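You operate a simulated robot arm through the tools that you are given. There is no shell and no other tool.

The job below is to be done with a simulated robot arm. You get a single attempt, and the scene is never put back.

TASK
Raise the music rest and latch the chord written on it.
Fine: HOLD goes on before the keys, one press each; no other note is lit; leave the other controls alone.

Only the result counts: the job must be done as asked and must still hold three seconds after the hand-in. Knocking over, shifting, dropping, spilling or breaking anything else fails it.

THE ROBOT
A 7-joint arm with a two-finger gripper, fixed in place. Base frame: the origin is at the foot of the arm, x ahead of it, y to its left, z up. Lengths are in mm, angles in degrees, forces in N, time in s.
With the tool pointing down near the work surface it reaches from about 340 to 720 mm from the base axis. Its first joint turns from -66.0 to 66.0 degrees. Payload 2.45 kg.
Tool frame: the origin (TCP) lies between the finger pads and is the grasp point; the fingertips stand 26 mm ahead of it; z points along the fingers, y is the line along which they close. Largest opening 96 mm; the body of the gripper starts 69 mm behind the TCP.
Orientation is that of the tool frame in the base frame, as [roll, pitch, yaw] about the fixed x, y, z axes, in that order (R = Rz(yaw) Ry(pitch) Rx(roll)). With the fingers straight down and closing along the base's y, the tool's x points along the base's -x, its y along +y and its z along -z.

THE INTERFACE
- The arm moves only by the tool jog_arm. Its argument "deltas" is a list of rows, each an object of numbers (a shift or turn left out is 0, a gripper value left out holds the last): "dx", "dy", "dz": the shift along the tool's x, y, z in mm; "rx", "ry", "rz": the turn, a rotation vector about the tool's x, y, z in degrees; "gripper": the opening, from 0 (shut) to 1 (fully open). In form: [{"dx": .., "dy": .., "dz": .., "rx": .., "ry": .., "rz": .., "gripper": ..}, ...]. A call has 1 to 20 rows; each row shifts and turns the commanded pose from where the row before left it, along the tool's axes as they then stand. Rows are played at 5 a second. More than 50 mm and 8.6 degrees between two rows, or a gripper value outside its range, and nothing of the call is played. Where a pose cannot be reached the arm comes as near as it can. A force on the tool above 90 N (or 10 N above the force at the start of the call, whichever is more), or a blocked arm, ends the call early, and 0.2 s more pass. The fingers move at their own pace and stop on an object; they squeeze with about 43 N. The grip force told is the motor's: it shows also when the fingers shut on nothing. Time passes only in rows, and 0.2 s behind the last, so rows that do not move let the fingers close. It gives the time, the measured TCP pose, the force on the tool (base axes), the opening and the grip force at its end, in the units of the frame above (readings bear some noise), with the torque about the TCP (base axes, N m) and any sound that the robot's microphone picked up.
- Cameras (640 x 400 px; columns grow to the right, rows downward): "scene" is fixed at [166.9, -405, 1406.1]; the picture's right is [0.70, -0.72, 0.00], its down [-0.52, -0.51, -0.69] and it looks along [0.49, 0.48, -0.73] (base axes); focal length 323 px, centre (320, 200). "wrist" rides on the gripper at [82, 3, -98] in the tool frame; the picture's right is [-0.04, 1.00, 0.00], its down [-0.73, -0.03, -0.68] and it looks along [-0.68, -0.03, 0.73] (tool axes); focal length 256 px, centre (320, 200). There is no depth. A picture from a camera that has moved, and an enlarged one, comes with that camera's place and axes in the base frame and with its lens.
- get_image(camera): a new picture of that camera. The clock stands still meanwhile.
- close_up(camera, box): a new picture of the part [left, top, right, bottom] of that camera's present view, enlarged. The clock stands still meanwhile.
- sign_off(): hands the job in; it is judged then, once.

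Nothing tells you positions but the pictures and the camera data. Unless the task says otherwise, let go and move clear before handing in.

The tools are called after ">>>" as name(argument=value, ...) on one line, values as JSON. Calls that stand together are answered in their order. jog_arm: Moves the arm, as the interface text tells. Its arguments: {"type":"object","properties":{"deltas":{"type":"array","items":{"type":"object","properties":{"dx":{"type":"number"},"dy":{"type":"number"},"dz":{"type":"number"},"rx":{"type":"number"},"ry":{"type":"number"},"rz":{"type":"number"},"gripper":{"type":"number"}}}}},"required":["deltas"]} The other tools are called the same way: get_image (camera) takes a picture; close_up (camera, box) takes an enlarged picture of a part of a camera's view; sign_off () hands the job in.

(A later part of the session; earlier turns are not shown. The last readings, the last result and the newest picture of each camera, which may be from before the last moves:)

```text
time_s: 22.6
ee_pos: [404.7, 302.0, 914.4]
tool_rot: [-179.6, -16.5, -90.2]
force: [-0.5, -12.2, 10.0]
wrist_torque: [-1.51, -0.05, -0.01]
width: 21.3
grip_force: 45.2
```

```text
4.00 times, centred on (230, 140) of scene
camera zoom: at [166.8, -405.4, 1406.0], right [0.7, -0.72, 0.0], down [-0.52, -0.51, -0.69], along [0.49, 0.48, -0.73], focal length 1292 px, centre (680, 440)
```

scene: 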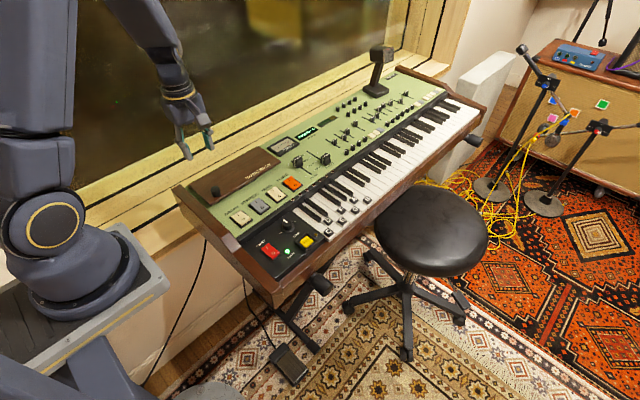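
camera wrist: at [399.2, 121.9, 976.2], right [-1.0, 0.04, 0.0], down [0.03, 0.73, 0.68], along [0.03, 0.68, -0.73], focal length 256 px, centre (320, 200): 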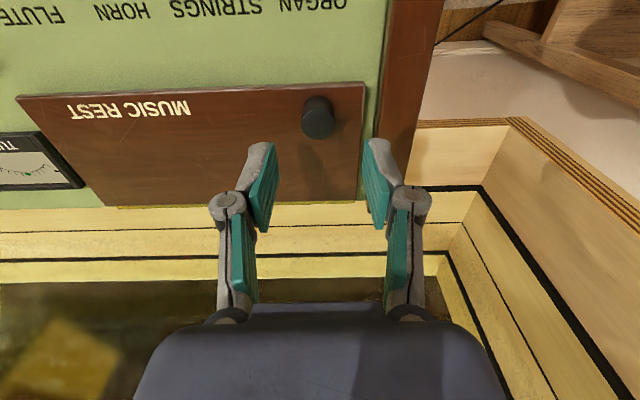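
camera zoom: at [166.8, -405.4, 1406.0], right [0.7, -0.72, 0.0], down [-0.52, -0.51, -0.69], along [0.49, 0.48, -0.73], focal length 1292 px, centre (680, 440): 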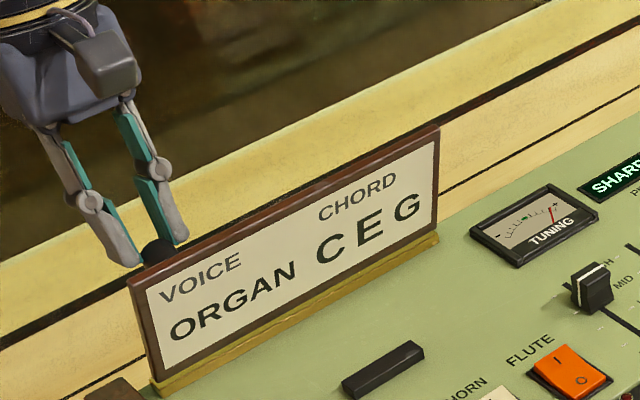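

The rest is about 84° up and still swinging freely with low resistance. Continuing over the top to find the stop.

>>> jog_arm(deltas=[{"dx": -5.3, "dz": -1.6, "ry": 0.7}, {"dx": -5.4, "dz": -0.8, "ry": 0.7}, {"dx": -5.4, "dz": -0.6, "ry": 0.7}, {}])

>>> close_up(camera="scene", box=[150, 90, 310, 190])

```text
time_s: 23.6
ee_pos: [404.0, 319.1, 912.3]
tool_rot: [-179.8, -18.8, -90.0]
force: [-2.9, -13.7, 0.9]
wrist_torque: [-1.44, 0.08, 0.08]
width: 21.4
grip_force: 45.5
```

```text
4.00 times, centred on (230, 140) of scene
camera zoom: at [166.8, -405.3, 1406.0], right [0.7, -0.72, 0.0], down [-0.52, -0.51, -0.69], along [0.49, 0.48, -0.73], focal length 1292 px, centre (680, 440)
```

zoom: 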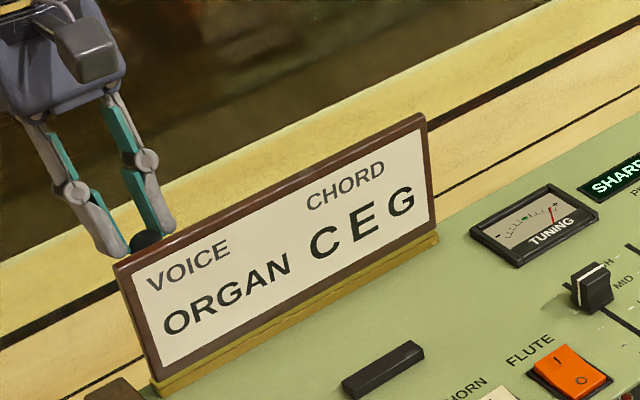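

About 93° and still moving easily. Continuing further in small steps.

>>> jog_arm(deltas=[{"dx": -5.5, "dz": -0.3, "ry": 0.5}, {"dx": -5.5, "dz": 0, "ry": 0.5}, {}])

>>> close_up(camera="scene", box=[150, 90, 310, 190])

```text
time_s: 24.4
ee_pos: [403.6, 328.3, 909.3]
tool_rot: [-179.7, -19.7, -90.1]
force: [0.3, -15.0, -4.8]
wrist_torque: [-1.47, -0.06, 0.05]
width: 21.2
grip_force: 45.1
```

```text
4.00 times, centred on (230, 140) of scene
camera zoom: at [167.0, -405.3, 1406.0], right [0.7, -0.72, 0.0], down [-0.52, -0.51, -0.69], along [0.49, 0.48, -0.73], focal length 1292 px, centre (680, 440)
```

zoom: 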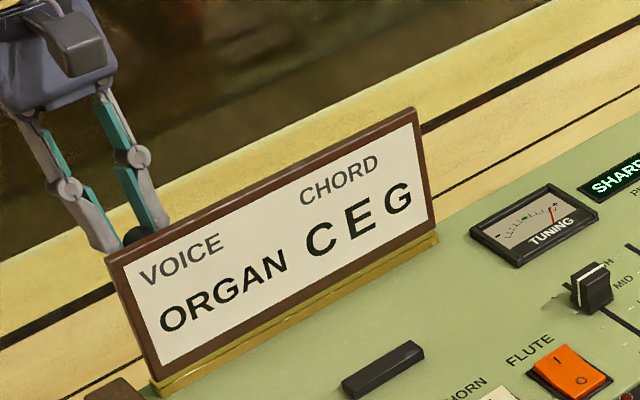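

It's past vertical (about 99°). A couple more small steps should find the stop.

>>> jog_arm(deltas=[{"dx": -5.4, "dz": 0.5, "ry": 0.5}, {}])

>>> jog_arm(deltas=[{"dx": -5.4, "dz": 0.8, "ry": 0.5}, {}])

>>> close_up(camera="scene", box=[150, 90, 310, 190])

```text
time_s: 25.0
ee_pos: [404.1, 335.0, 908.6]
tool_rot: [-179.6, -20.1, -90.1]
force: [1.7, -9.0, 13.1]
wrist_torque: [-1.52, -0.01, -0.01]
width: 21.0
grip_force: 44.8
```

```text
time_s: 25.6
ee_pos: [403.4, 339.0, 907.1]
tool_rot: [-179.5, -20.4, -90.2]
force: [-5.7, 5.0, 32.2]
wrist_torque: [-1.07, 0.11, 0.0]
width: 20.8
grip_force: 45.3
```

```text
4.00 times, centred on (230, 140) of scene
camera zoom: at [165.9, -406.8, 1405.7], right [0.7, -0.72, 0.0], down [-0.52, -0.5, -0.69], along [0.49, 0.48, -0.73], focal length 1292 px, centre (680, 440)
```

zoom: 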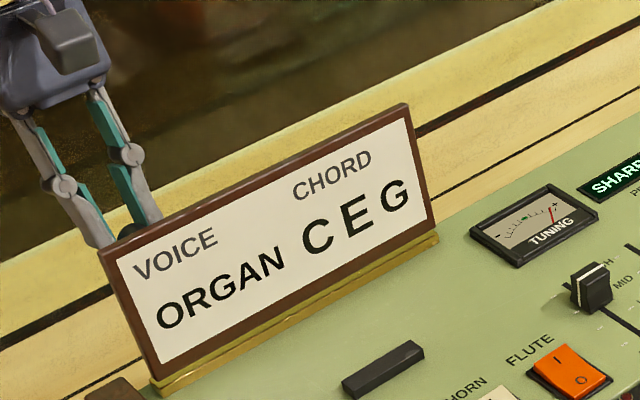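

The rest leans past vertical (about 104°), and resistance is now rising. Gravity should hold it leaning back, so I'll open the fingers and check.

>>> jog_arm(deltas=[{"gripper": 0.3}, {"gripper": 0.4}, {}])

>>> close_up(camera="scene", box=[150, 90, 310, 190])

>>> get_image(camera="wrist")

```text
time_s: 26.4
ee_pos: [405.4, 337.3, 904.7]
tool_rot: [-179.7, -20.7, -90.2]
force: [-0.2, -0.5, 1.0]
wrist_torque: [-0.02, -0.01, -0.01]
width: 38.1
grip_force: 0.0
```

```text
4.00 times, centred on (230, 140) of scene
camera zoom: at [166.7, -406.2, 1405.7], right [0.7, -0.72, 0.0], down [-0.52, -0.5, -0.69], along [0.49, 0.48, -0.73], focal length 1292 px, centre (680, 440)
```

zoom: 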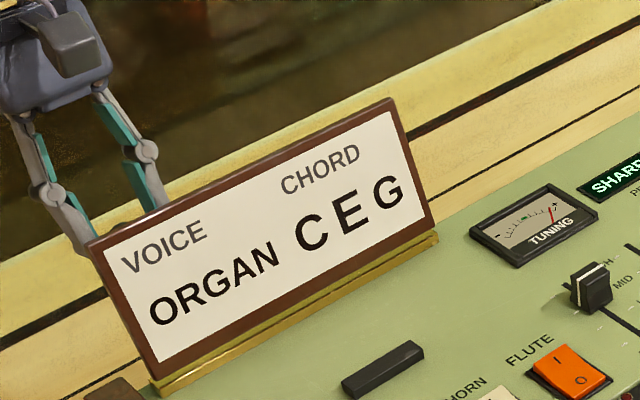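

```text
taken
camera wrist: at [400.8, 293.8, 1024.9], right [-1.0, 0.04, -0.02], down [0.03, 0.93, 0.38], along [0.03, 0.38, -0.93], focal length 256 px, centre (320, 200)
```

wrist: 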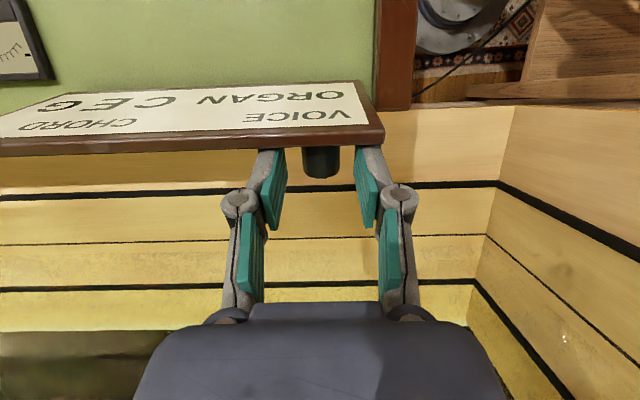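

The rest swung back to its own stop (about 112°) and stays there. I'll withdraw the fingers along their own axis, parallel to the rest, then go upright and clear.

>>> jog_arm(deltas=[{"dz": -15}, {"dz": -20}, {"dz": -20}, {"dx": 17, "dz": -45}, {"dx": 20, "ry": -7}, {"dx": 20, "ry": -7}, {"dx": 20, "ry": -6.7}, {"dx": 30}, {"dx": 30}, {}])

>>> get_image(camera="scene")

>>> close_up(camera="scene", box=[150, 90, 310, 190])

>>> get_image(camera="wrist")

```text
time_s: 28.6
ee_pos: [403.0, 238.3, 1019.0]
tool_rot: [-179.7, 0.1, -90.0]
force: [0.6, -0.4, -0.5]
wrist_torque: [-0.02, -0.01, -0.02]
width: 38.2
grip_force: 0.1
```

```text
taken
```

scene: 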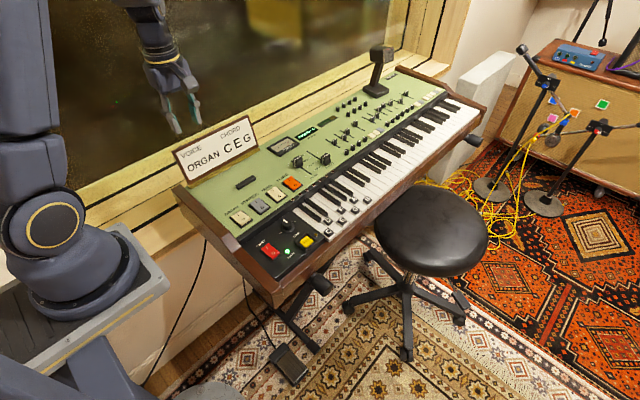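

```text
4.00 times, centred on (230, 140) of scene
camera zoom: at [166.9, -405.0, 1406.1], right [0.7, -0.72, 0.0], down [-0.52, -0.51, -0.69], along [0.49, 0.48, -0.73], focal length 1292 px, centre (680, 440)
```

zoom: 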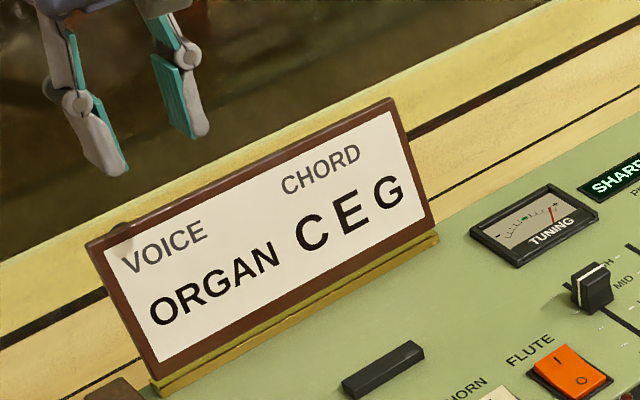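

```text
taken
camera wrist: at [401.2, 155.6, 1115.8], right [-1.0, 0.04, -0.01], down [0.03, 0.73, 0.68], along [0.03, 0.68, -0.73], focal length 256 px, centre (320, 200)
```

wrist: 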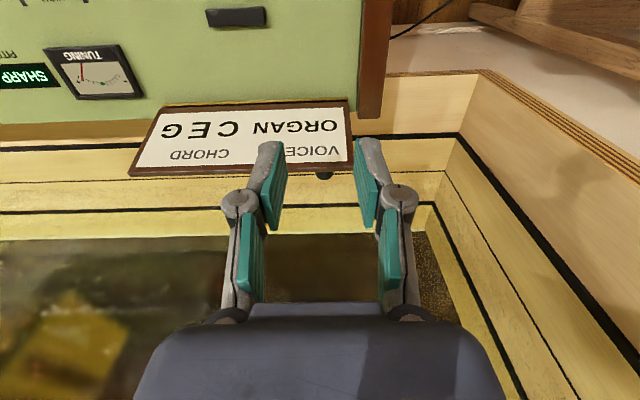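

The rest stands on its own and the scene camera reading is back to normal. The chord is C, E, G. I place HOLD at about [477, -59, 772] and the C, E, G caps at x≈541, 592, 643, y≈-75, z≈766. I'll close the fingers and move above HOLD.

>>> jog_arm(deltas=[{"gripper": 0, "dx": 35, "dy": -9}, {"dx": 38, "dy": -9}, {"dx": 38, "dy": -9}, {"dx": 38, "dy": -9}, {"dx": 38, "dy": -9}, {"dx": 38, "dy": -9}, {"dx": 38, "dy": -10}, {"dx": 34, "dy": -10}, {"dz": 35}, {"dz": 35}, {"dz": 35}, {"dz": 34}, {}])

>>> get_image(camera="wrist")

>>> get_image(camera="scene")

>>> close_up(camera="scene", box=[230, 180, 350, 260])

```text
time_s: 31.4
ee_pos: [477.5, -55.7, 877.4]
tool_rot: [-179.7, 0.1, -89.9]
force: [0.6, 0.0, 0.9]
wrist_torque: [-0.02, -0.01, 0.03]
width: 0.1
grip_force: 28.7
```

```text
taken
camera wrist: at [474.0, -138.4, 975.2], right [-1.0, 0.04, -0.01], down [0.03, 0.73, 0.68], along [0.03, 0.68, -0.73], focal length 256 px, centre (320, 200)
```

wrist: 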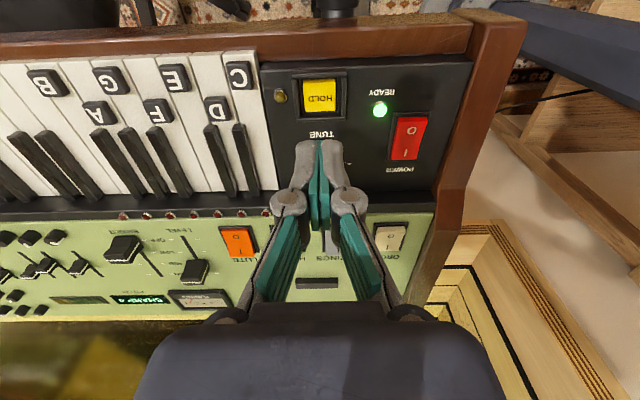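

```text
taken
```

scene: 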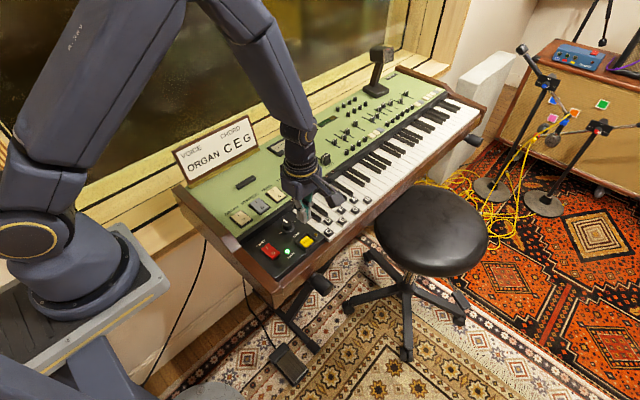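

```text
5.00 times, centred on (290, 220) of scene
camera zoom: at [166.9, -405.0, 1406.1], right [0.7, -0.72, 0.0], down [-0.52, -0.51, -0.69], along [0.49, 0.48, -0.73], focal length 1615 px, centre (470, 100)
```

zoom: 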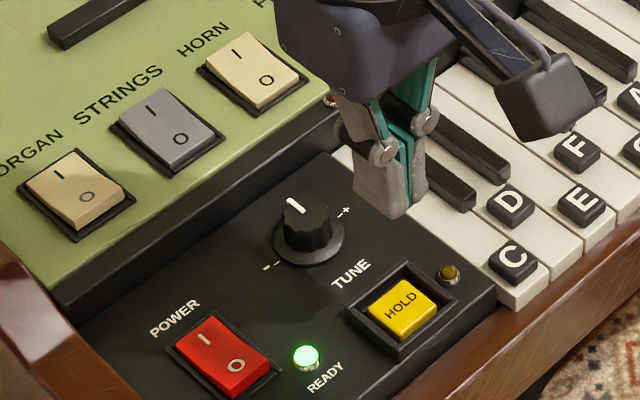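

The arm is near HOLD and everything is in view. I'll zoom in to measure HOLD and the key caps.

>>> close_up(camera="wrist", box=[200, 50, 360, 150])

>>> close_up(camera="wrist", box=[20, 50, 260, 200])

```text
4.00 times, centred on (280, 100) of wrist
camera zoom: at [474.0, -138.4, 975.2], right [-1.0, 0.04, -0.01], down [0.03, 0.73, 0.68], along [0.03, 0.68, -0.73], focal length 1024 px, centre (480, 600)
```

zoom: 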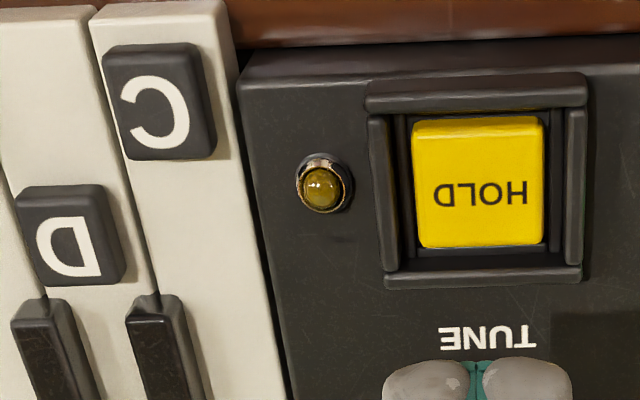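

```text
2.67 times, centred on (140, 125) of wrist
camera zoom: at [474.0, -138.4, 975.2], right [-1.0, 0.04, -0.01], down [0.03, 0.73, 0.68], along [0.03, 0.68, -0.73], focal length 683 px, centre (800, 400)
```

zoom: 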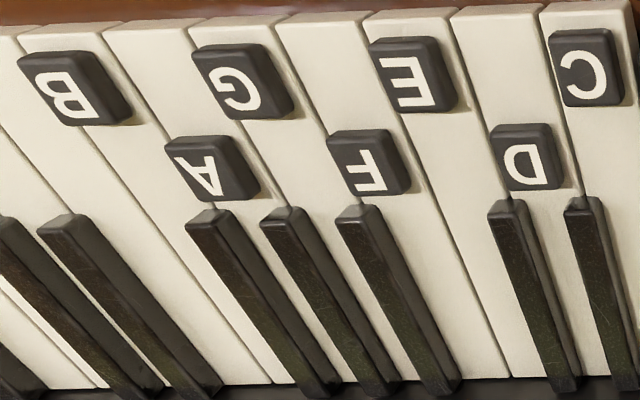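

HOLD sits at about [477, -60.5, 772], with a raised frame around a 25 mm button. I'll come down to just above it and recheck.

>>> jog_arm(deltas=[{"dx": 4.8, "dy": 0.7, "dz": 20}, {"dz": 20}, {"dz": 20}, {}])

>>> close_up(camera="wrist", box=[200, 60, 400, 185])

>>> close_up(camera="scene", box=[270, 210, 340, 254])

```text
time_s: 32.4
ee_pos: [477.2, -60.4, 818.3]
tool_rot: [-179.7, 0.0, -90.1]
force: [-0.9, -0.5, -0.4]
wrist_torque: [0.0, 0.0, -0.01]
width: 0.1
grip_force: 28.4
```

```text
3.20 times, centred on (300, 122) of wrist
camera zoom: at [474.4, -143.6, 916.6], right [-1.0, 0.04, -0.01], down [0.03, 0.73, 0.68], along [0.03, 0.68, -0.73], focal length 819 px, centre (384, 448)
```

zoom: 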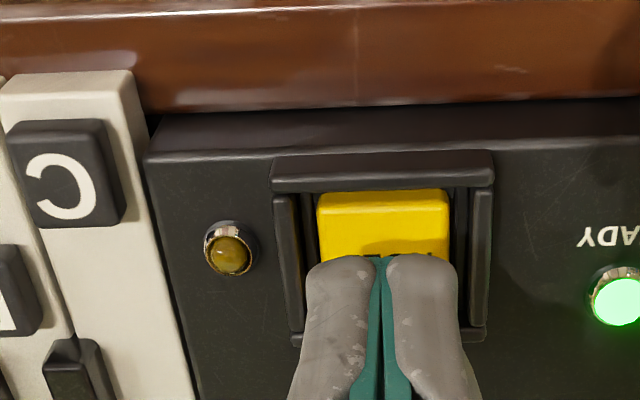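

```text
9.09 times, centred on (305, 232) of scene
camera zoom: at [166.9, -405.0, 1406.1], right [0.7, -0.72, 0.0], down [-0.52, -0.51, -0.69], along [0.49, 0.48, -0.73], focal length 2937 px, centre (456, -91)
```

zoom: 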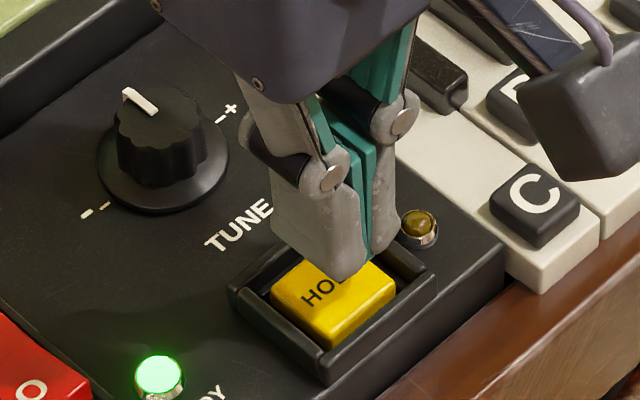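

The closed fingertips are centred over the button. I'll descend slowly to contact, watching force, sound and the lamp.

>>> jog_arm(deltas=[{"dx": 0.6, "dz": 8}, {"dz": 6}, {"dz": 3}, {}])

>>> close_up(camera="scene", box=[270, 210, 340, 254])

```text
time_s: 33.4
ee_pos: [478.3, -62.6, 801.6]
tool_rot: [-179.7, 0.0, -90.0]
force: [-0.6, 0.9, -0.1]
wrist_torque: [0.01, -0.02, 0.03]
width: 0.2
grip_force: 28.8
```

```text
9.09 times, centred on (305, 232) of scene
camera zoom: at [166.9, -405.0, 1406.1], right [0.7, -0.72, 0.0], down [-0.52, -0.51, -0.69], along [0.49, 0.48, -0.73], focal length 2937 px, centre (456, -91)
```

zoom: 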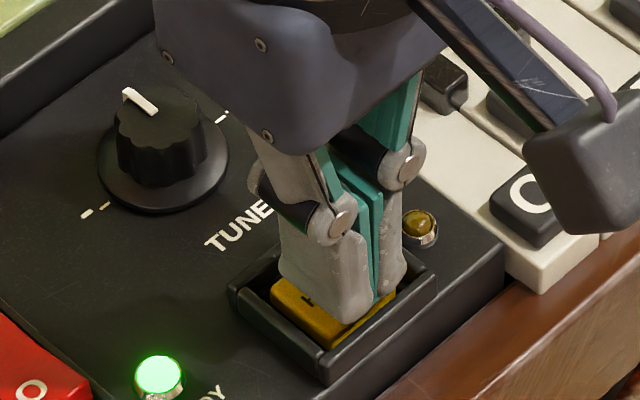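

No contact yet. I'll continue down in 1.5 mm steps.

>>> jog_arm(deltas=[{"dz": 1.5}, {"dz": 1.5}, {}])

>>> jog_arm(deltas=[{"dz": 1.5}, {}])

>>> close_up(camera="scene", box=[270, 210, 340, 254])

```text
time_s: 34.2
ee_pos: [479.3, -61.3, 798.1]
tool_rot: [-179.7, 0.0, -90.0]
force: [0.1, 0.3, 0.8]
wrist_torque: [0.0, 0.01, -0.01]
width: 0.0
grip_force: 28.7
```

```text
time_s: 34.8
ee_pos: [478.4, -63.0, 799.1]
tool_rot: [-179.6, 0.0, -89.9]
force: [-9.4, 3.8, 44.5]
wrist_torque: [-0.45, 0.31, -0.11]
width: 0.0
grip_force: 28.8
```

```text
9.09 times, centred on (305, 232) of scene
camera zoom: at [166.0, -404.8, 1406.2], right [0.7, -0.72, 0.0], down [-0.52, -0.51, -0.69], along [0.49, 0.48, -0.73], focal length 2937 px, centre (456, -91)
```

zoom: 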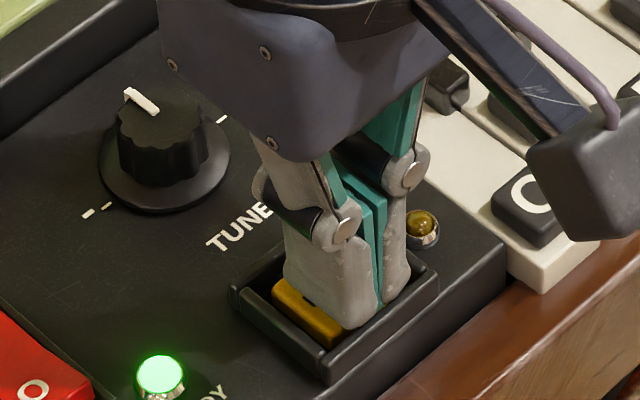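

The force shows the front edge of the fingers (12 mm towards -y) touching the button's frame, not the button. I'll back up and shift about 2.8 mm towards +y.

>>> jog_arm(deltas=[{"dz": -5}, {"dx": -2.8, "dy": 1}, {}])

>>> close_up(camera="scene", box=[270, 210, 340, 254])

>>> close_up(camera="wrist", box=[240, 100, 400, 200])

```text
time_s: 35.6
ee_pos: [476.5, -59.0, 802.2]
tool_rot: [-179.6, 0.0, -90.0]
force: [0.4, -0.5, -0.2]
wrist_torque: [0.0, -0.01, 0.04]
width: 0.0
grip_force: 28.8
```

```text
9.09 times, centred on (305, 232) of scene
camera zoom: at [166.9, -405.0, 1406.1], right [0.7, -0.72, 0.0], down [-0.52, -0.51, -0.69], along [0.49, 0.48, -0.73], focal length 2937 px, centre (456, -91)
```

zoom: 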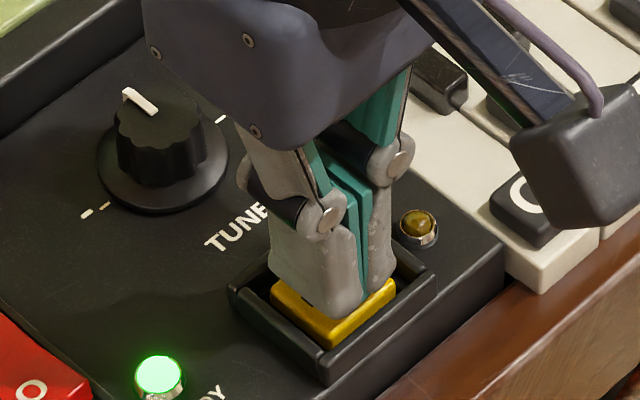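

```text
4.00 times, centred on (320, 150) of wrist
camera zoom: at [473.6, -142.6, 899.6], right [-1.0, 0.04, -0.01], down [0.03, 0.73, 0.68], along [0.03, 0.68, -0.73], focal length 1024 px, centre (320, 400)
```

zoom: 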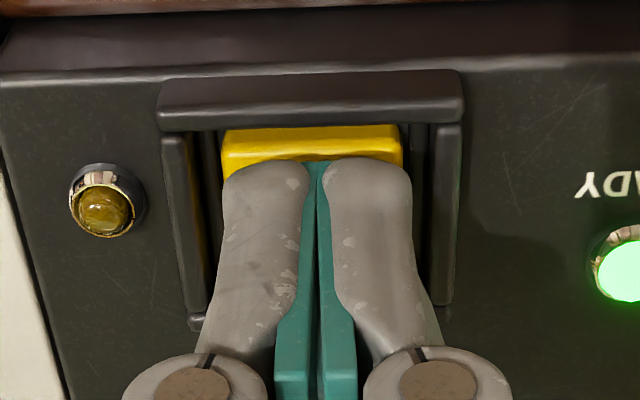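

Now the fingertips sit over the yellow button with clearance to the frame on every side. Pressing down in small steps.

>>> jog_arm(deltas=[{"dz": 2}, {"dz": 2}, {}])

>>> jog_arm(deltas=[{"dz": 1.5}, {}])

>>> close_up(camera="scene", box=[270, 210, 340, 254])

```text
time_s: 36.4
ee_pos: [478.6, -59.8, 798.7]
tool_rot: [-179.7, 0.0, -89.8]
force: [0.2, 0.7, 0.0]
wrist_torque: [0.02, 0.01, -0.02]
width: 0.0
grip_force: 28.5
```

```text
time_s: 37.0
ee_pos: [478.4, -58.8, 796.7]
tool_rot: [-179.7, 0.0, -89.9]
force: [0.3, -0.1, 0.5]
wrist_torque: [0.03, 0.03, 0.03]
width: 0.0
grip_force: 28.8
```

```text
9.09 times, centred on (305, 232) of scene
camera zoom: at [166.9, -405.0, 1406.1], right [0.7, -0.72, 0.0], down [-0.52, -0.51, -0.69], along [0.49, 0.48, -0.73], focal length 2937 px, centre (456, -91)
```

zoom: 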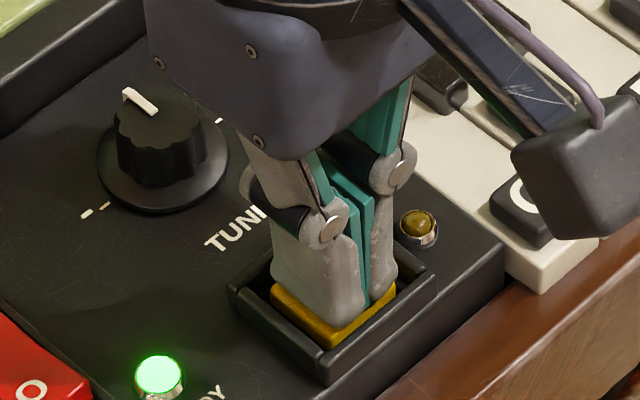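

The tips are inside the frame and not yet touching the button. Continuing down in 1.5 mm steps.

>>> jog_arm(deltas=[{"dz": 1.5}, {}])

>>> jog_arm(deltas=[{"dz": 1.5}, {}])

>>> close_up(camera="scene", box=[270, 210, 340, 254])

```text
time_s: 37.6
ee_pos: [477.5, -59.4, 795.5]
tool_rot: [-179.8, 0.0, -90.0]
force: [0.0, 0.3, 0.2]
wrist_torque: [-0.02, 0.02, -0.04]
width: 0.1
grip_force: 28.5
```

```text
time_s: 38.2
ee_pos: [476.0, -58.8, 793.5]
tool_rot: [-179.7, -0.1, -90.0]
force: [-0.1, -1.2, 0.6]
wrist_torque: [-0.01, 0.01, -0.01]
width: 5.7
grip_force: 28.5
```

```text
9.09 times, centred on (305, 232) of scene
camera zoom: at [166.9, -405.0, 1406.1], right [0.7, -0.72, 0.0], down [-0.52, -0.51, -0.69], along [0.49, 0.48, -0.73], focal length 2937 px, centre (456, -91)
```

zoom: 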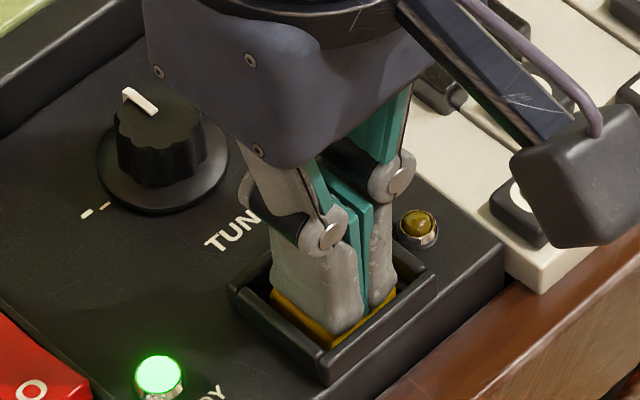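

Still no contact force; the button top is a bit lower than I estimated. Continuing.

>>> jog_arm(deltas=[{"dz": 1.5}, {}])

>>> jog_arm(deltas=[{"dz": 1.5}, {}])

>>> close_up(camera="scene", box=[270, 210, 340, 254])

```text
time_s: 38.8
ee_pos: [476.9, -59.4, 793.3]
tool_rot: [-179.8, 0.0, -89.9]
force: [-0.7, -0.9, 1.6]
wrist_torque: [0.0, 0.03, 0.01]
width: 6.0
grip_force: 28.3
heard: click
```

```text
time_s: 39.4
ee_pos: [476.4, -58.2, 791.9]
tool_rot: [-179.7, 0.1, -90.0]
force: [1.6, 0.7, 2.3]
wrist_torque: [0.03, -0.05, 0.04]
width: 6.3
grip_force: 28.5
```

```text
9.09 times, centred on (305, 232) of scene
camera zoom: at [166.9, -405.0, 1406.1], right [0.7, -0.72, 0.0], down [-0.52, -0.51, -0.69], along [0.49, 0.48, -0.73], focal length 2937 px, centre (456, -91)
```

zoom: 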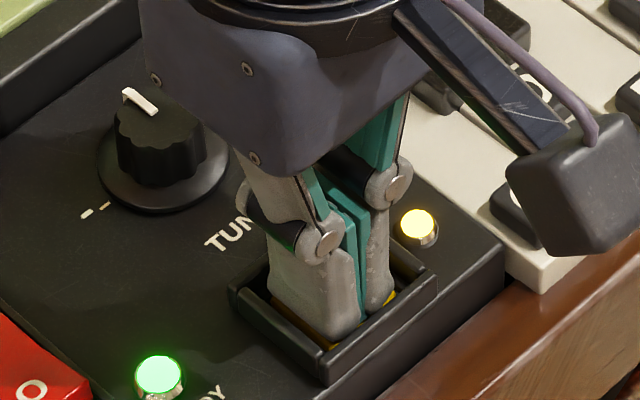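

A click, and the HOLD lamp is lit. I'll lift straight off and confirm the lamp stays on.

>>> jog_arm(deltas=[{"dz": -15}, {"dz": -20}, {"dz": -20}, {}])

>>> close_up(camera="scene", box=[270, 180, 390, 255])

>>> get_image(camera="wrist")

```text
time_s: 40.4
ee_pos: [475.7, -60.3, 845.9]
tool_rot: [-179.7, 0.0, -90.0]
force: [0.5, -0.3, 0.1]
wrist_torque: [0.06, 0.02, -0.02]
width: 0.0
grip_force: 28.7
```

```text
5.33 times, centred on (330, 218) of scene
camera zoom: at [166.9, -405.0, 1406.1], right [0.7, -0.72, 0.0], down [-0.52, -0.51, -0.69], along [0.49, 0.48, -0.73], focal length 1723 px, centre (267, 107)
```

zoom: 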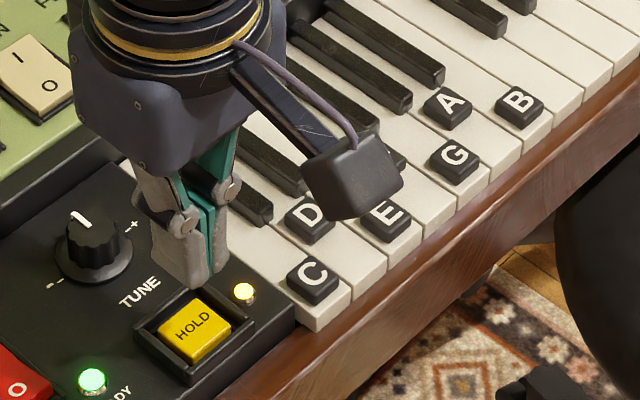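

```text
taken
camera wrist: at [472.3, -143.9, 944.2], right [-1.0, 0.04, 0.0], down [0.03, 0.73, 0.68], along [0.03, 0.68, -0.73], focal length 256 px, centre (320, 200)
```

wrist: 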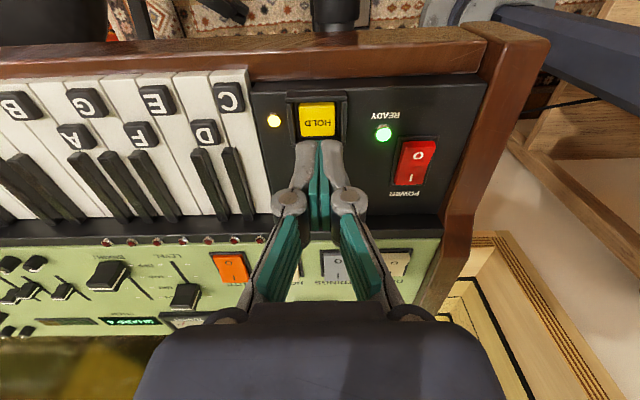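

HOLD is latched on. Next I'll move above the C cap at about [539.5, -73] and check alignment.

>>> jog_arm(deltas=[{"dx": 6.3, "dy": -32}, {"dx": 6.4, "dy": -32}, {"dz": 20}, {}])

>>> close_up(camera="wrist", box=[200, 60, 400, 185])

>>> close_up(camera="scene", box=[290, 180, 370, 230])

```text
time_s: 41.4
ee_pos: [542.2, -71.6, 826.3]
tool_rot: [-179.7, 0.0, -90.0]
force: [-0.4, -0.8, -0.3]
wrist_torque: [-0.03, 0.02, 0.0]
width: 0.0
grip_force: 29.0
```

```text
3.20 times, centred on (300, 122) of wrist
camera zoom: at [538.3, -154.5, 923.9], right [-1.0, 0.04, -0.01], down [0.03, 0.73, 0.68], along [0.03, 0.68, -0.73], focal length 819 px, centre (384, 448)
```

zoom: 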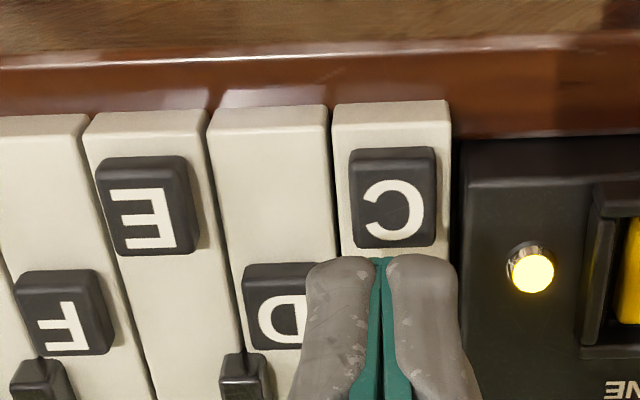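

```text
8.00 times, centred on (330, 205) of scene
camera zoom: at [166.9, -405.0, 1406.1], right [0.7, -0.72, 0.0], down [-0.52, -0.51, -0.69], along [0.49, 0.48, -0.73], focal length 2584 px, centre (240, 160)
```

zoom: 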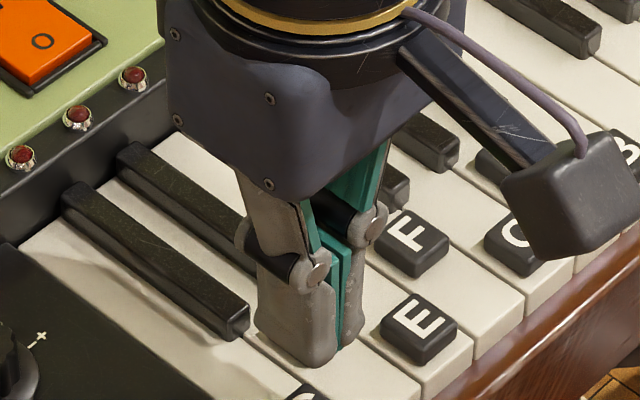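

The C cap is centred at about [540, -76]. I'll trim the position and descend to just above it.

>>> jog_arm(deltas=[{"dx": 2.4, "dy": 1.8, "dz": 12}, {"dz": 10}, {"dz": 6}, {}])

>>> close_up(camera="wrist", box=[240, 90, 400, 190])

>>> close_up(camera="scene", box=[290, 180, 370, 230])

```text
time_s: 42.4
ee_pos: [539.2, -74.4, 798.2]
tool_rot: [-179.7, -0.1, -90.0]
force: [0.1, 0.5, 0.5]
wrist_torque: [0.02, 0.0, -0.01]
width: 0.0
grip_force: 28.9
```

```text
4.00 times, centred on (320, 140) of wrist
camera zoom: at [536.0, -158.0, 895.9], right [-1.0, 0.04, -0.01], down [0.03, 0.73, 0.68], along [0.03, 0.68, -0.73], focal length 1024 px, centre (320, 440)
```

zoom: 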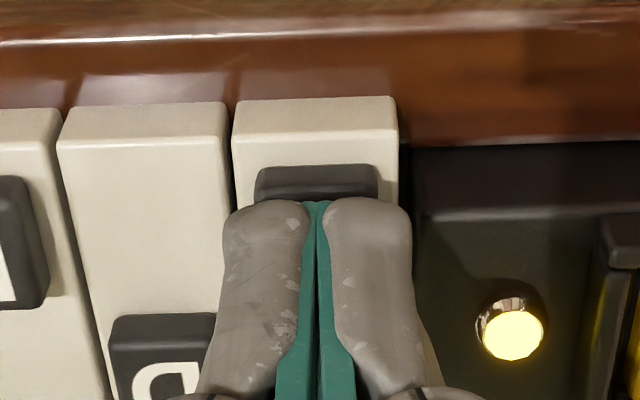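

```text
8.00 times, centred on (330, 205) of scene
camera zoom: at [166.9, -405.0, 1406.1], right [0.7, -0.72, 0.0], down [-0.52, -0.51, -0.69], along [0.49, 0.48, -0.73], focal length 2584 px, centre (240, 160)
```

zoom: 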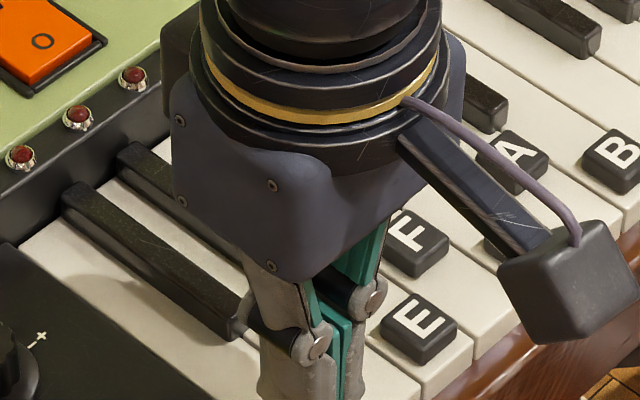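

The fingers are centred on the C cap, about 6–8 mm above it. Pressing in small steps, watching for a click.

>>> jog_arm(deltas=[{"dz": 2}, {"dz": 2}, {"dz": 1.5}, {}])

>>> jog_arm(deltas=[{"dz": 1.5}, {}])

>>> close_up(camera="wrist", box=[240, 90, 400, 190])

```text
time_s: 43.4
ee_pos: [540.4, -73.5, 793.4]
tool_rot: [-179.7, 0.0, -90.1]
force: [0.2, 0.5, -0.4]
wrist_torque: [0.0, -0.01, 0.01]
width: 0.1
grip_force: 28.7
```

```text
time_s: 44.0
ee_pos: [540.0, -73.8, 791.5]
tool_rot: [-179.7, 0.1, -90.0]
force: [-0.1, 0.2, -0.4]
wrist_torque: [0.0, 0.0, -0.01]
width: 0.0
grip_force: 28.6
```

```text
4.00 times, centred on (320, 140) of wrist
camera zoom: at [536.5, -157.1, 890.2], right [-1.0, 0.04, -0.01], down [0.03, 0.73, 0.68], along [0.03, 0.68, -0.73], focal length 1024 px, centre (320, 440)
```

zoom: 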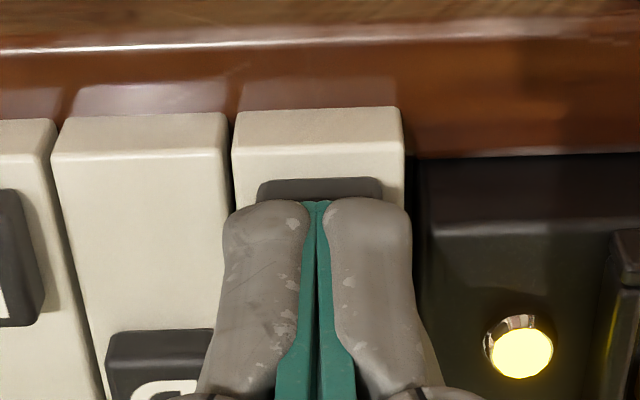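

>>> jog_arm(deltas=[{"dz": 1.5}, {}])

>>> jog_arm(deltas=[{"dz": 1.5}, {}])

>>> close_up(camera="wrist", box=[160, 90, 400, 240])

```text
time_s: 44.6
ee_pos: [540.2, -74.2, 791.9]
tool_rot: [-179.7, 0.0, -90.1]
force: [-0.3, 0.1, 0.1]
wrist_torque: [0.04, 0.03, 0.0]
width: 0.0
grip_force: 28.5
```

```text
time_s: 45.2
ee_pos: [541.7, -73.4, 787.3]
tool_rot: [-179.8, 0.0, -89.9]
force: [-0.8, -1.1, 1.5]
wrist_torque: [0.04, -0.01, 0.01]
width: 0.2
grip_force: 29.0
```

```text
2.67 times, centred on (280, 165) of wrist
camera zoom: at [536.6, -157.6, 886.6], right [-1.0, 0.04, -0.01], down [0.03, 0.73, 0.68], along [0.03, 0.68, -0.73], focal length 683 px, centre (427, 293)
```

zoom: 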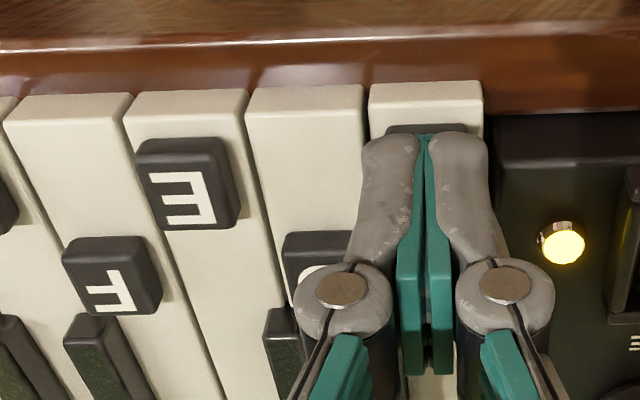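

Contact is beginning at a TCP height of about 788. Continuing in small steps.

>>> jog_arm(deltas=[{"dz": 1.5}, {}])

>>> close_up(camera="wrist", box=[160, 90, 400, 240])

>>> close_up(camera="scene", box=[270, 160, 390, 235])

```text
time_s: 45.8
ee_pos: [539.6, -72.6, 787.0]
tool_rot: [-179.8, 0.0, -89.9]
force: [0.9, -0.1, 0.5]
wrist_torque: [0.01, 0.04, 0.02]
width: 6.0
grip_force: 28.2
```

```text
2.67 times, centred on (280, 165) of wrist
camera zoom: at [536.0, -156.9, 885.0], right [-1.0, 0.04, -0.01], down [0.03, 0.73, 0.68], along [0.03, 0.68, -0.73], focal length 683 px, centre (427, 293)
```

zoom: 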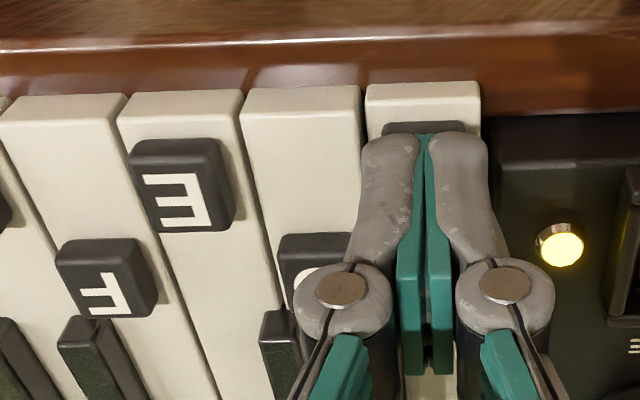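

```text
5.33 times, centred on (330, 198) of scene
camera zoom: at [166.9, -405.0, 1406.1], right [0.7, -0.72, 0.0], down [-0.52, -0.51, -0.69], along [0.49, 0.48, -0.73], focal length 1723 px, centre (267, 213)
```

zoom: 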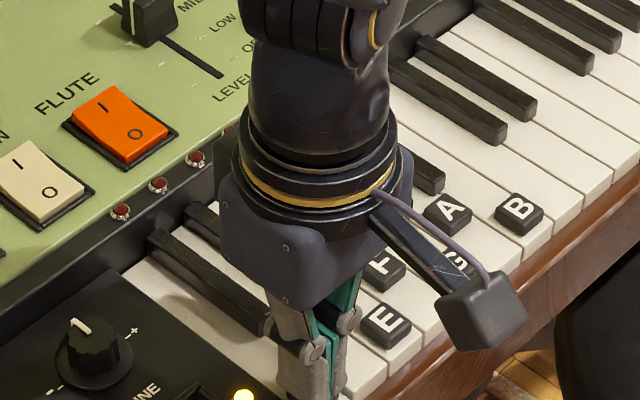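

Contact is made (same finger reading as on HOLD) and the note lamps are still dark. Continuing.

>>> jog_arm(deltas=[{"dz": 1.2}, {}])

>>> close_up(camera="scene", box=[270, 160, 390, 235])

```text
time_s: 46.4
ee_pos: [540.4, -74.1, 785.7]
tool_rot: [-179.8, 0.0, -90.0]
force: [0.3, 0.6, 1.2]
wrist_torque: [0.0, 0.0, -0.02]
width: 5.7
grip_force: 28.5
```

```text
5.33 times, centred on (330, 198) of scene
camera zoom: at [166.9, -405.0, 1406.1], right [0.7, -0.72, 0.0], down [-0.52, -0.51, -0.69], along [0.49, 0.48, -0.73], focal length 1723 px, centre (267, 213)
```

zoom: 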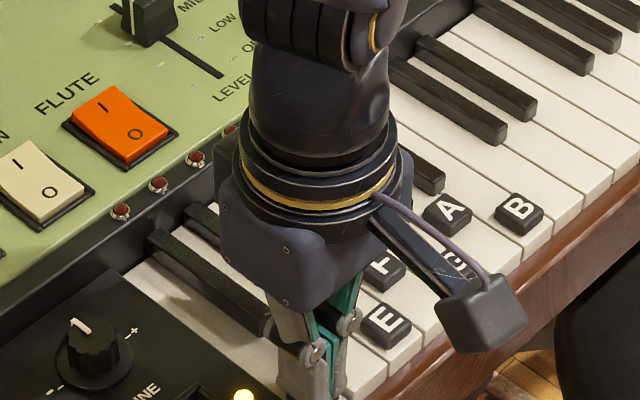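

>>> jog_arm(deltas=[{"dz": 1.2}, {}])

>>> close_up(camera="wrist", box=[160, 90, 400, 240])

>>> close_up(camera="scene", box=[270, 160, 390, 235])

```text
time_s: 47.0
ee_pos: [539.3, -73.4, 786.7]
tool_rot: [-179.7, 0.0, -90.0]
force: [0.8, 1.1, 1.0]
wrist_torque: [0.01, 0.02, -0.01]
width: 6.1
grip_force: 28.4
heard: click
```

```text
2.67 times, centred on (280, 165) of wrist
camera zoom: at [535.9, -157.3, 882.7], right [-1.0, 0.04, -0.01], down [0.03, 0.73, 0.68], along [0.03, 0.68, -0.73], focal length 683 px, centre (427, 293)
```

zoom: 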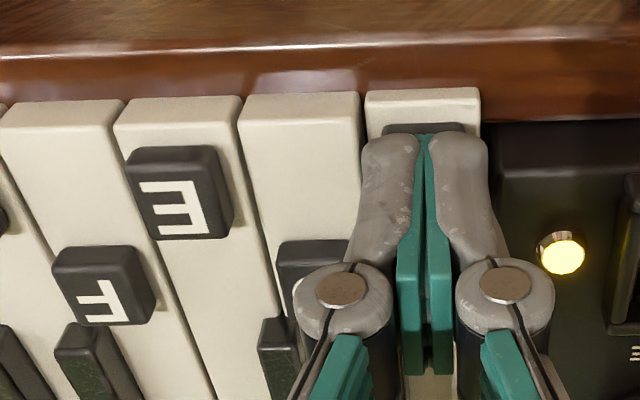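

```text
5.33 times, centred on (330, 198) of scene
camera zoom: at [166.9, -405.0, 1406.1], right [0.7, -0.72, 0.0], down [-0.52, -0.51, -0.69], along [0.49, 0.48, -0.73], focal length 1723 px, centre (267, 213)
```

zoom: 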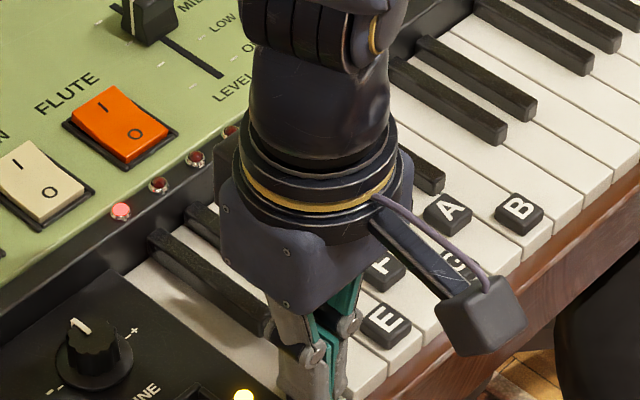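

A click, and the C lamp is lit with the others dark. Lifting straight off and checking that it latched.

>>> jog_arm(deltas=[{"dz": -12}, {"dz": -15}, {"dz": -15}, {}])

>>> close_up(camera="scene", box=[270, 160, 390, 235])

>>> get_image(camera="wrist")

```text
time_s: 48.0
ee_pos: [538.6, -75.1, 825.2]
tool_rot: [-179.7, 0.0, -89.9]
force: [0.1, 0.2, -0.7]
wrist_torque: [0.02, -0.02, 0.01]
width: 0.0
grip_force: 28.3
```

```text
5.33 times, centred on (330, 198) of scene
camera zoom: at [166.9, -405.0, 1406.1], right [0.7, -0.72, 0.0], down [-0.52, -0.51, -0.69], along [0.49, 0.48, -0.73], focal length 1723 px, centre (267, 213)
```

zoom: 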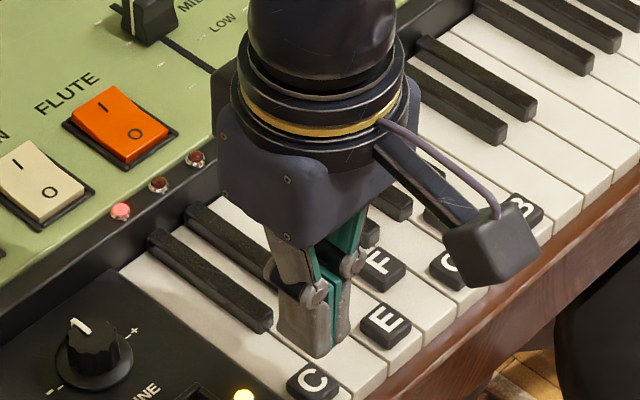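

```text
taken
camera wrist: at [535.0, -158.0, 924.9], right [-1.0, 0.04, 0.0], down [0.03, 0.73, 0.68], along [0.03, 0.68, -0.73], focal length 256 px, centre (320, 200)
```

wrist: 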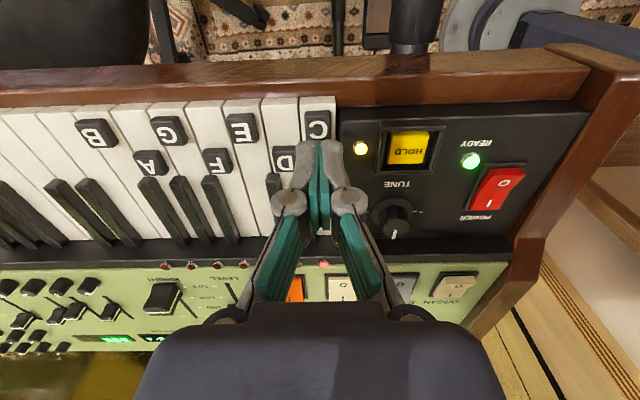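

C is latched. Moving over to the E cap, about 51.6 mm further along x, at the same height.

>>> jog_arm(deltas=[{"dy": -25.8}, {"dy": -25.8}, {}])

>>> close_up(camera="wrist", box=[200, 60, 400, 185])

```text
time_s: 48.8
ee_pos: [590.1, -75.4, 827.5]
tool_rot: [-179.7, 0.1, -90.0]
force: [0.2, 0.0, -1.4]
wrist_torque: [0.03, -0.01, 0.01]
width: 0.2
grip_force: 28.5
```

```text
3.20 times, centred on (300, 122) of wrist
camera zoom: at [587.2, -159.1, 925.7], right [-1.0, 0.04, 0.0], down [0.03, 0.73, 0.68], along [0.03, 0.68, -0.73], focal length 819 px, centre (384, 448)
```

zoom: 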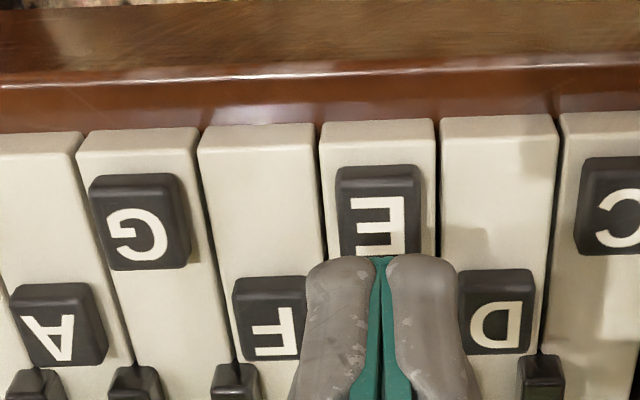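

The E cap is about 0.8 mm further along x. I'll trim and descend to just above contact.

>>> jog_arm(deltas=[{"dy": -0.8, "dz": 14}, {"dz": 14}, {"dz": 7}, {}])

>>> close_up(camera="wrist", box=[200, 90, 440, 240])

>>> close_up(camera="scene", box=[270, 160, 390, 235])

```text
time_s: 49.8
ee_pos: [593.1, -74.4, 790.7]
tool_rot: [-179.7, 0.0, -89.9]
force: [-0.2, -0.5, -0.2]
wrist_torque: [0.03, -0.01, -0.02]
width: 0.0
grip_force: 28.5
```

```text
2.67 times, centred on (320, 165) of wrist
camera zoom: at [589.6, -158.1, 888.7], right [-1.0, 0.04, -0.01], down [0.03, 0.73, 0.68], along [0.03, 0.68, -0.73], focal length 683 px, centre (320, 293)
```

zoom: 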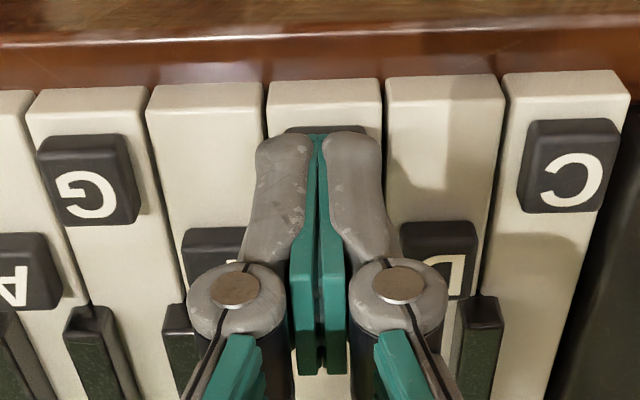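

```text
5.33 times, centred on (330, 198) of scene
camera zoom: at [166.9, -405.0, 1406.1], right [0.7, -0.72, 0.0], down [-0.52, -0.51, -0.69], along [0.49, 0.48, -0.73], focal length 1723 px, centre (267, 213)
```

zoom: 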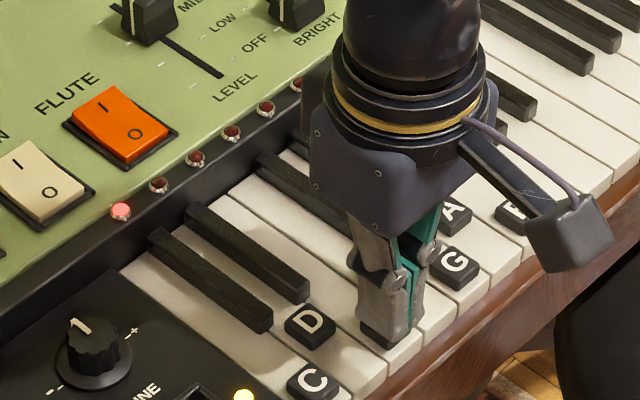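

It's close; I'll shift about 1 mm back to centre on the cap, then press in small steps.

>>> jog_arm(deltas=[{"dy": 1.2}, {"dz": 2}, {"dz": 1.5}, {}])

>>> jog_arm(deltas=[{"dz": 1.2}, {}])

>>> close_up(camera="scene", box=[270, 160, 390, 235])

```text
time_s: 50.8
ee_pos: [591.9, -74.1, 788.2]
tool_rot: [-179.6, 0.0, -90.0]
force: [-0.6, 0.8, 0.8]
wrist_torque: [-0.03, 0.01, -0.01]
width: 6.2
grip_force: 28.8
```

```text
time_s: 51.4
ee_pos: [592.7, -75.6, 786.6]
tool_rot: [-179.7, 0.0, -90.0]
force: [0.2, -0.1, 0.7]
wrist_torque: [-0.01, 0.01, 0.02]
width: 6.1
grip_force: 28.7
```

```text
5.33 times, centred on (330, 198) of scene
camera zoom: at [166.9, -405.0, 1406.1], right [0.7, -0.72, 0.0], down [-0.52, -0.51, -0.69], along [0.49, 0.48, -0.73], focal length 1723 px, centre (267, 213)
```

zoom: 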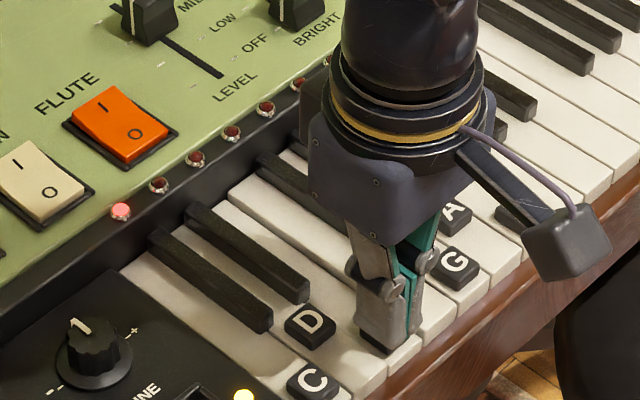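

Contact is made, with no click yet. Going down a little more.

>>> jog_arm(deltas=[{"dz": 1.2}, {}])

>>> close_up(camera="scene", box=[270, 160, 390, 235])

```text
time_s: 52.0
ee_pos: [591.6, -75.2, 785.0]
tool_rot: [-179.7, 0.1, -90.0]
force: [0.7, -0.9, 1.4]
wrist_torque: [0.04, 0.03, -0.01]
width: 6.0
grip_force: 27.9
```

```text
5.33 times, centred on (330, 198) of scene
camera zoom: at [166.9, -405.0, 1406.1], right [0.7, -0.72, 0.0], down [-0.52, -0.51, -0.69], along [0.49, 0.48, -0.73], focal length 1723 px, centre (267, 213)
```

zoom: 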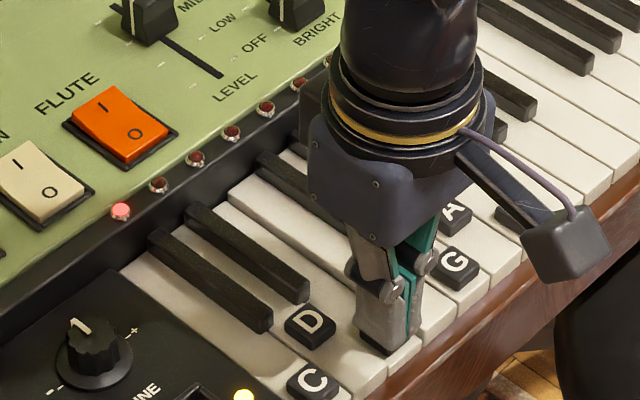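

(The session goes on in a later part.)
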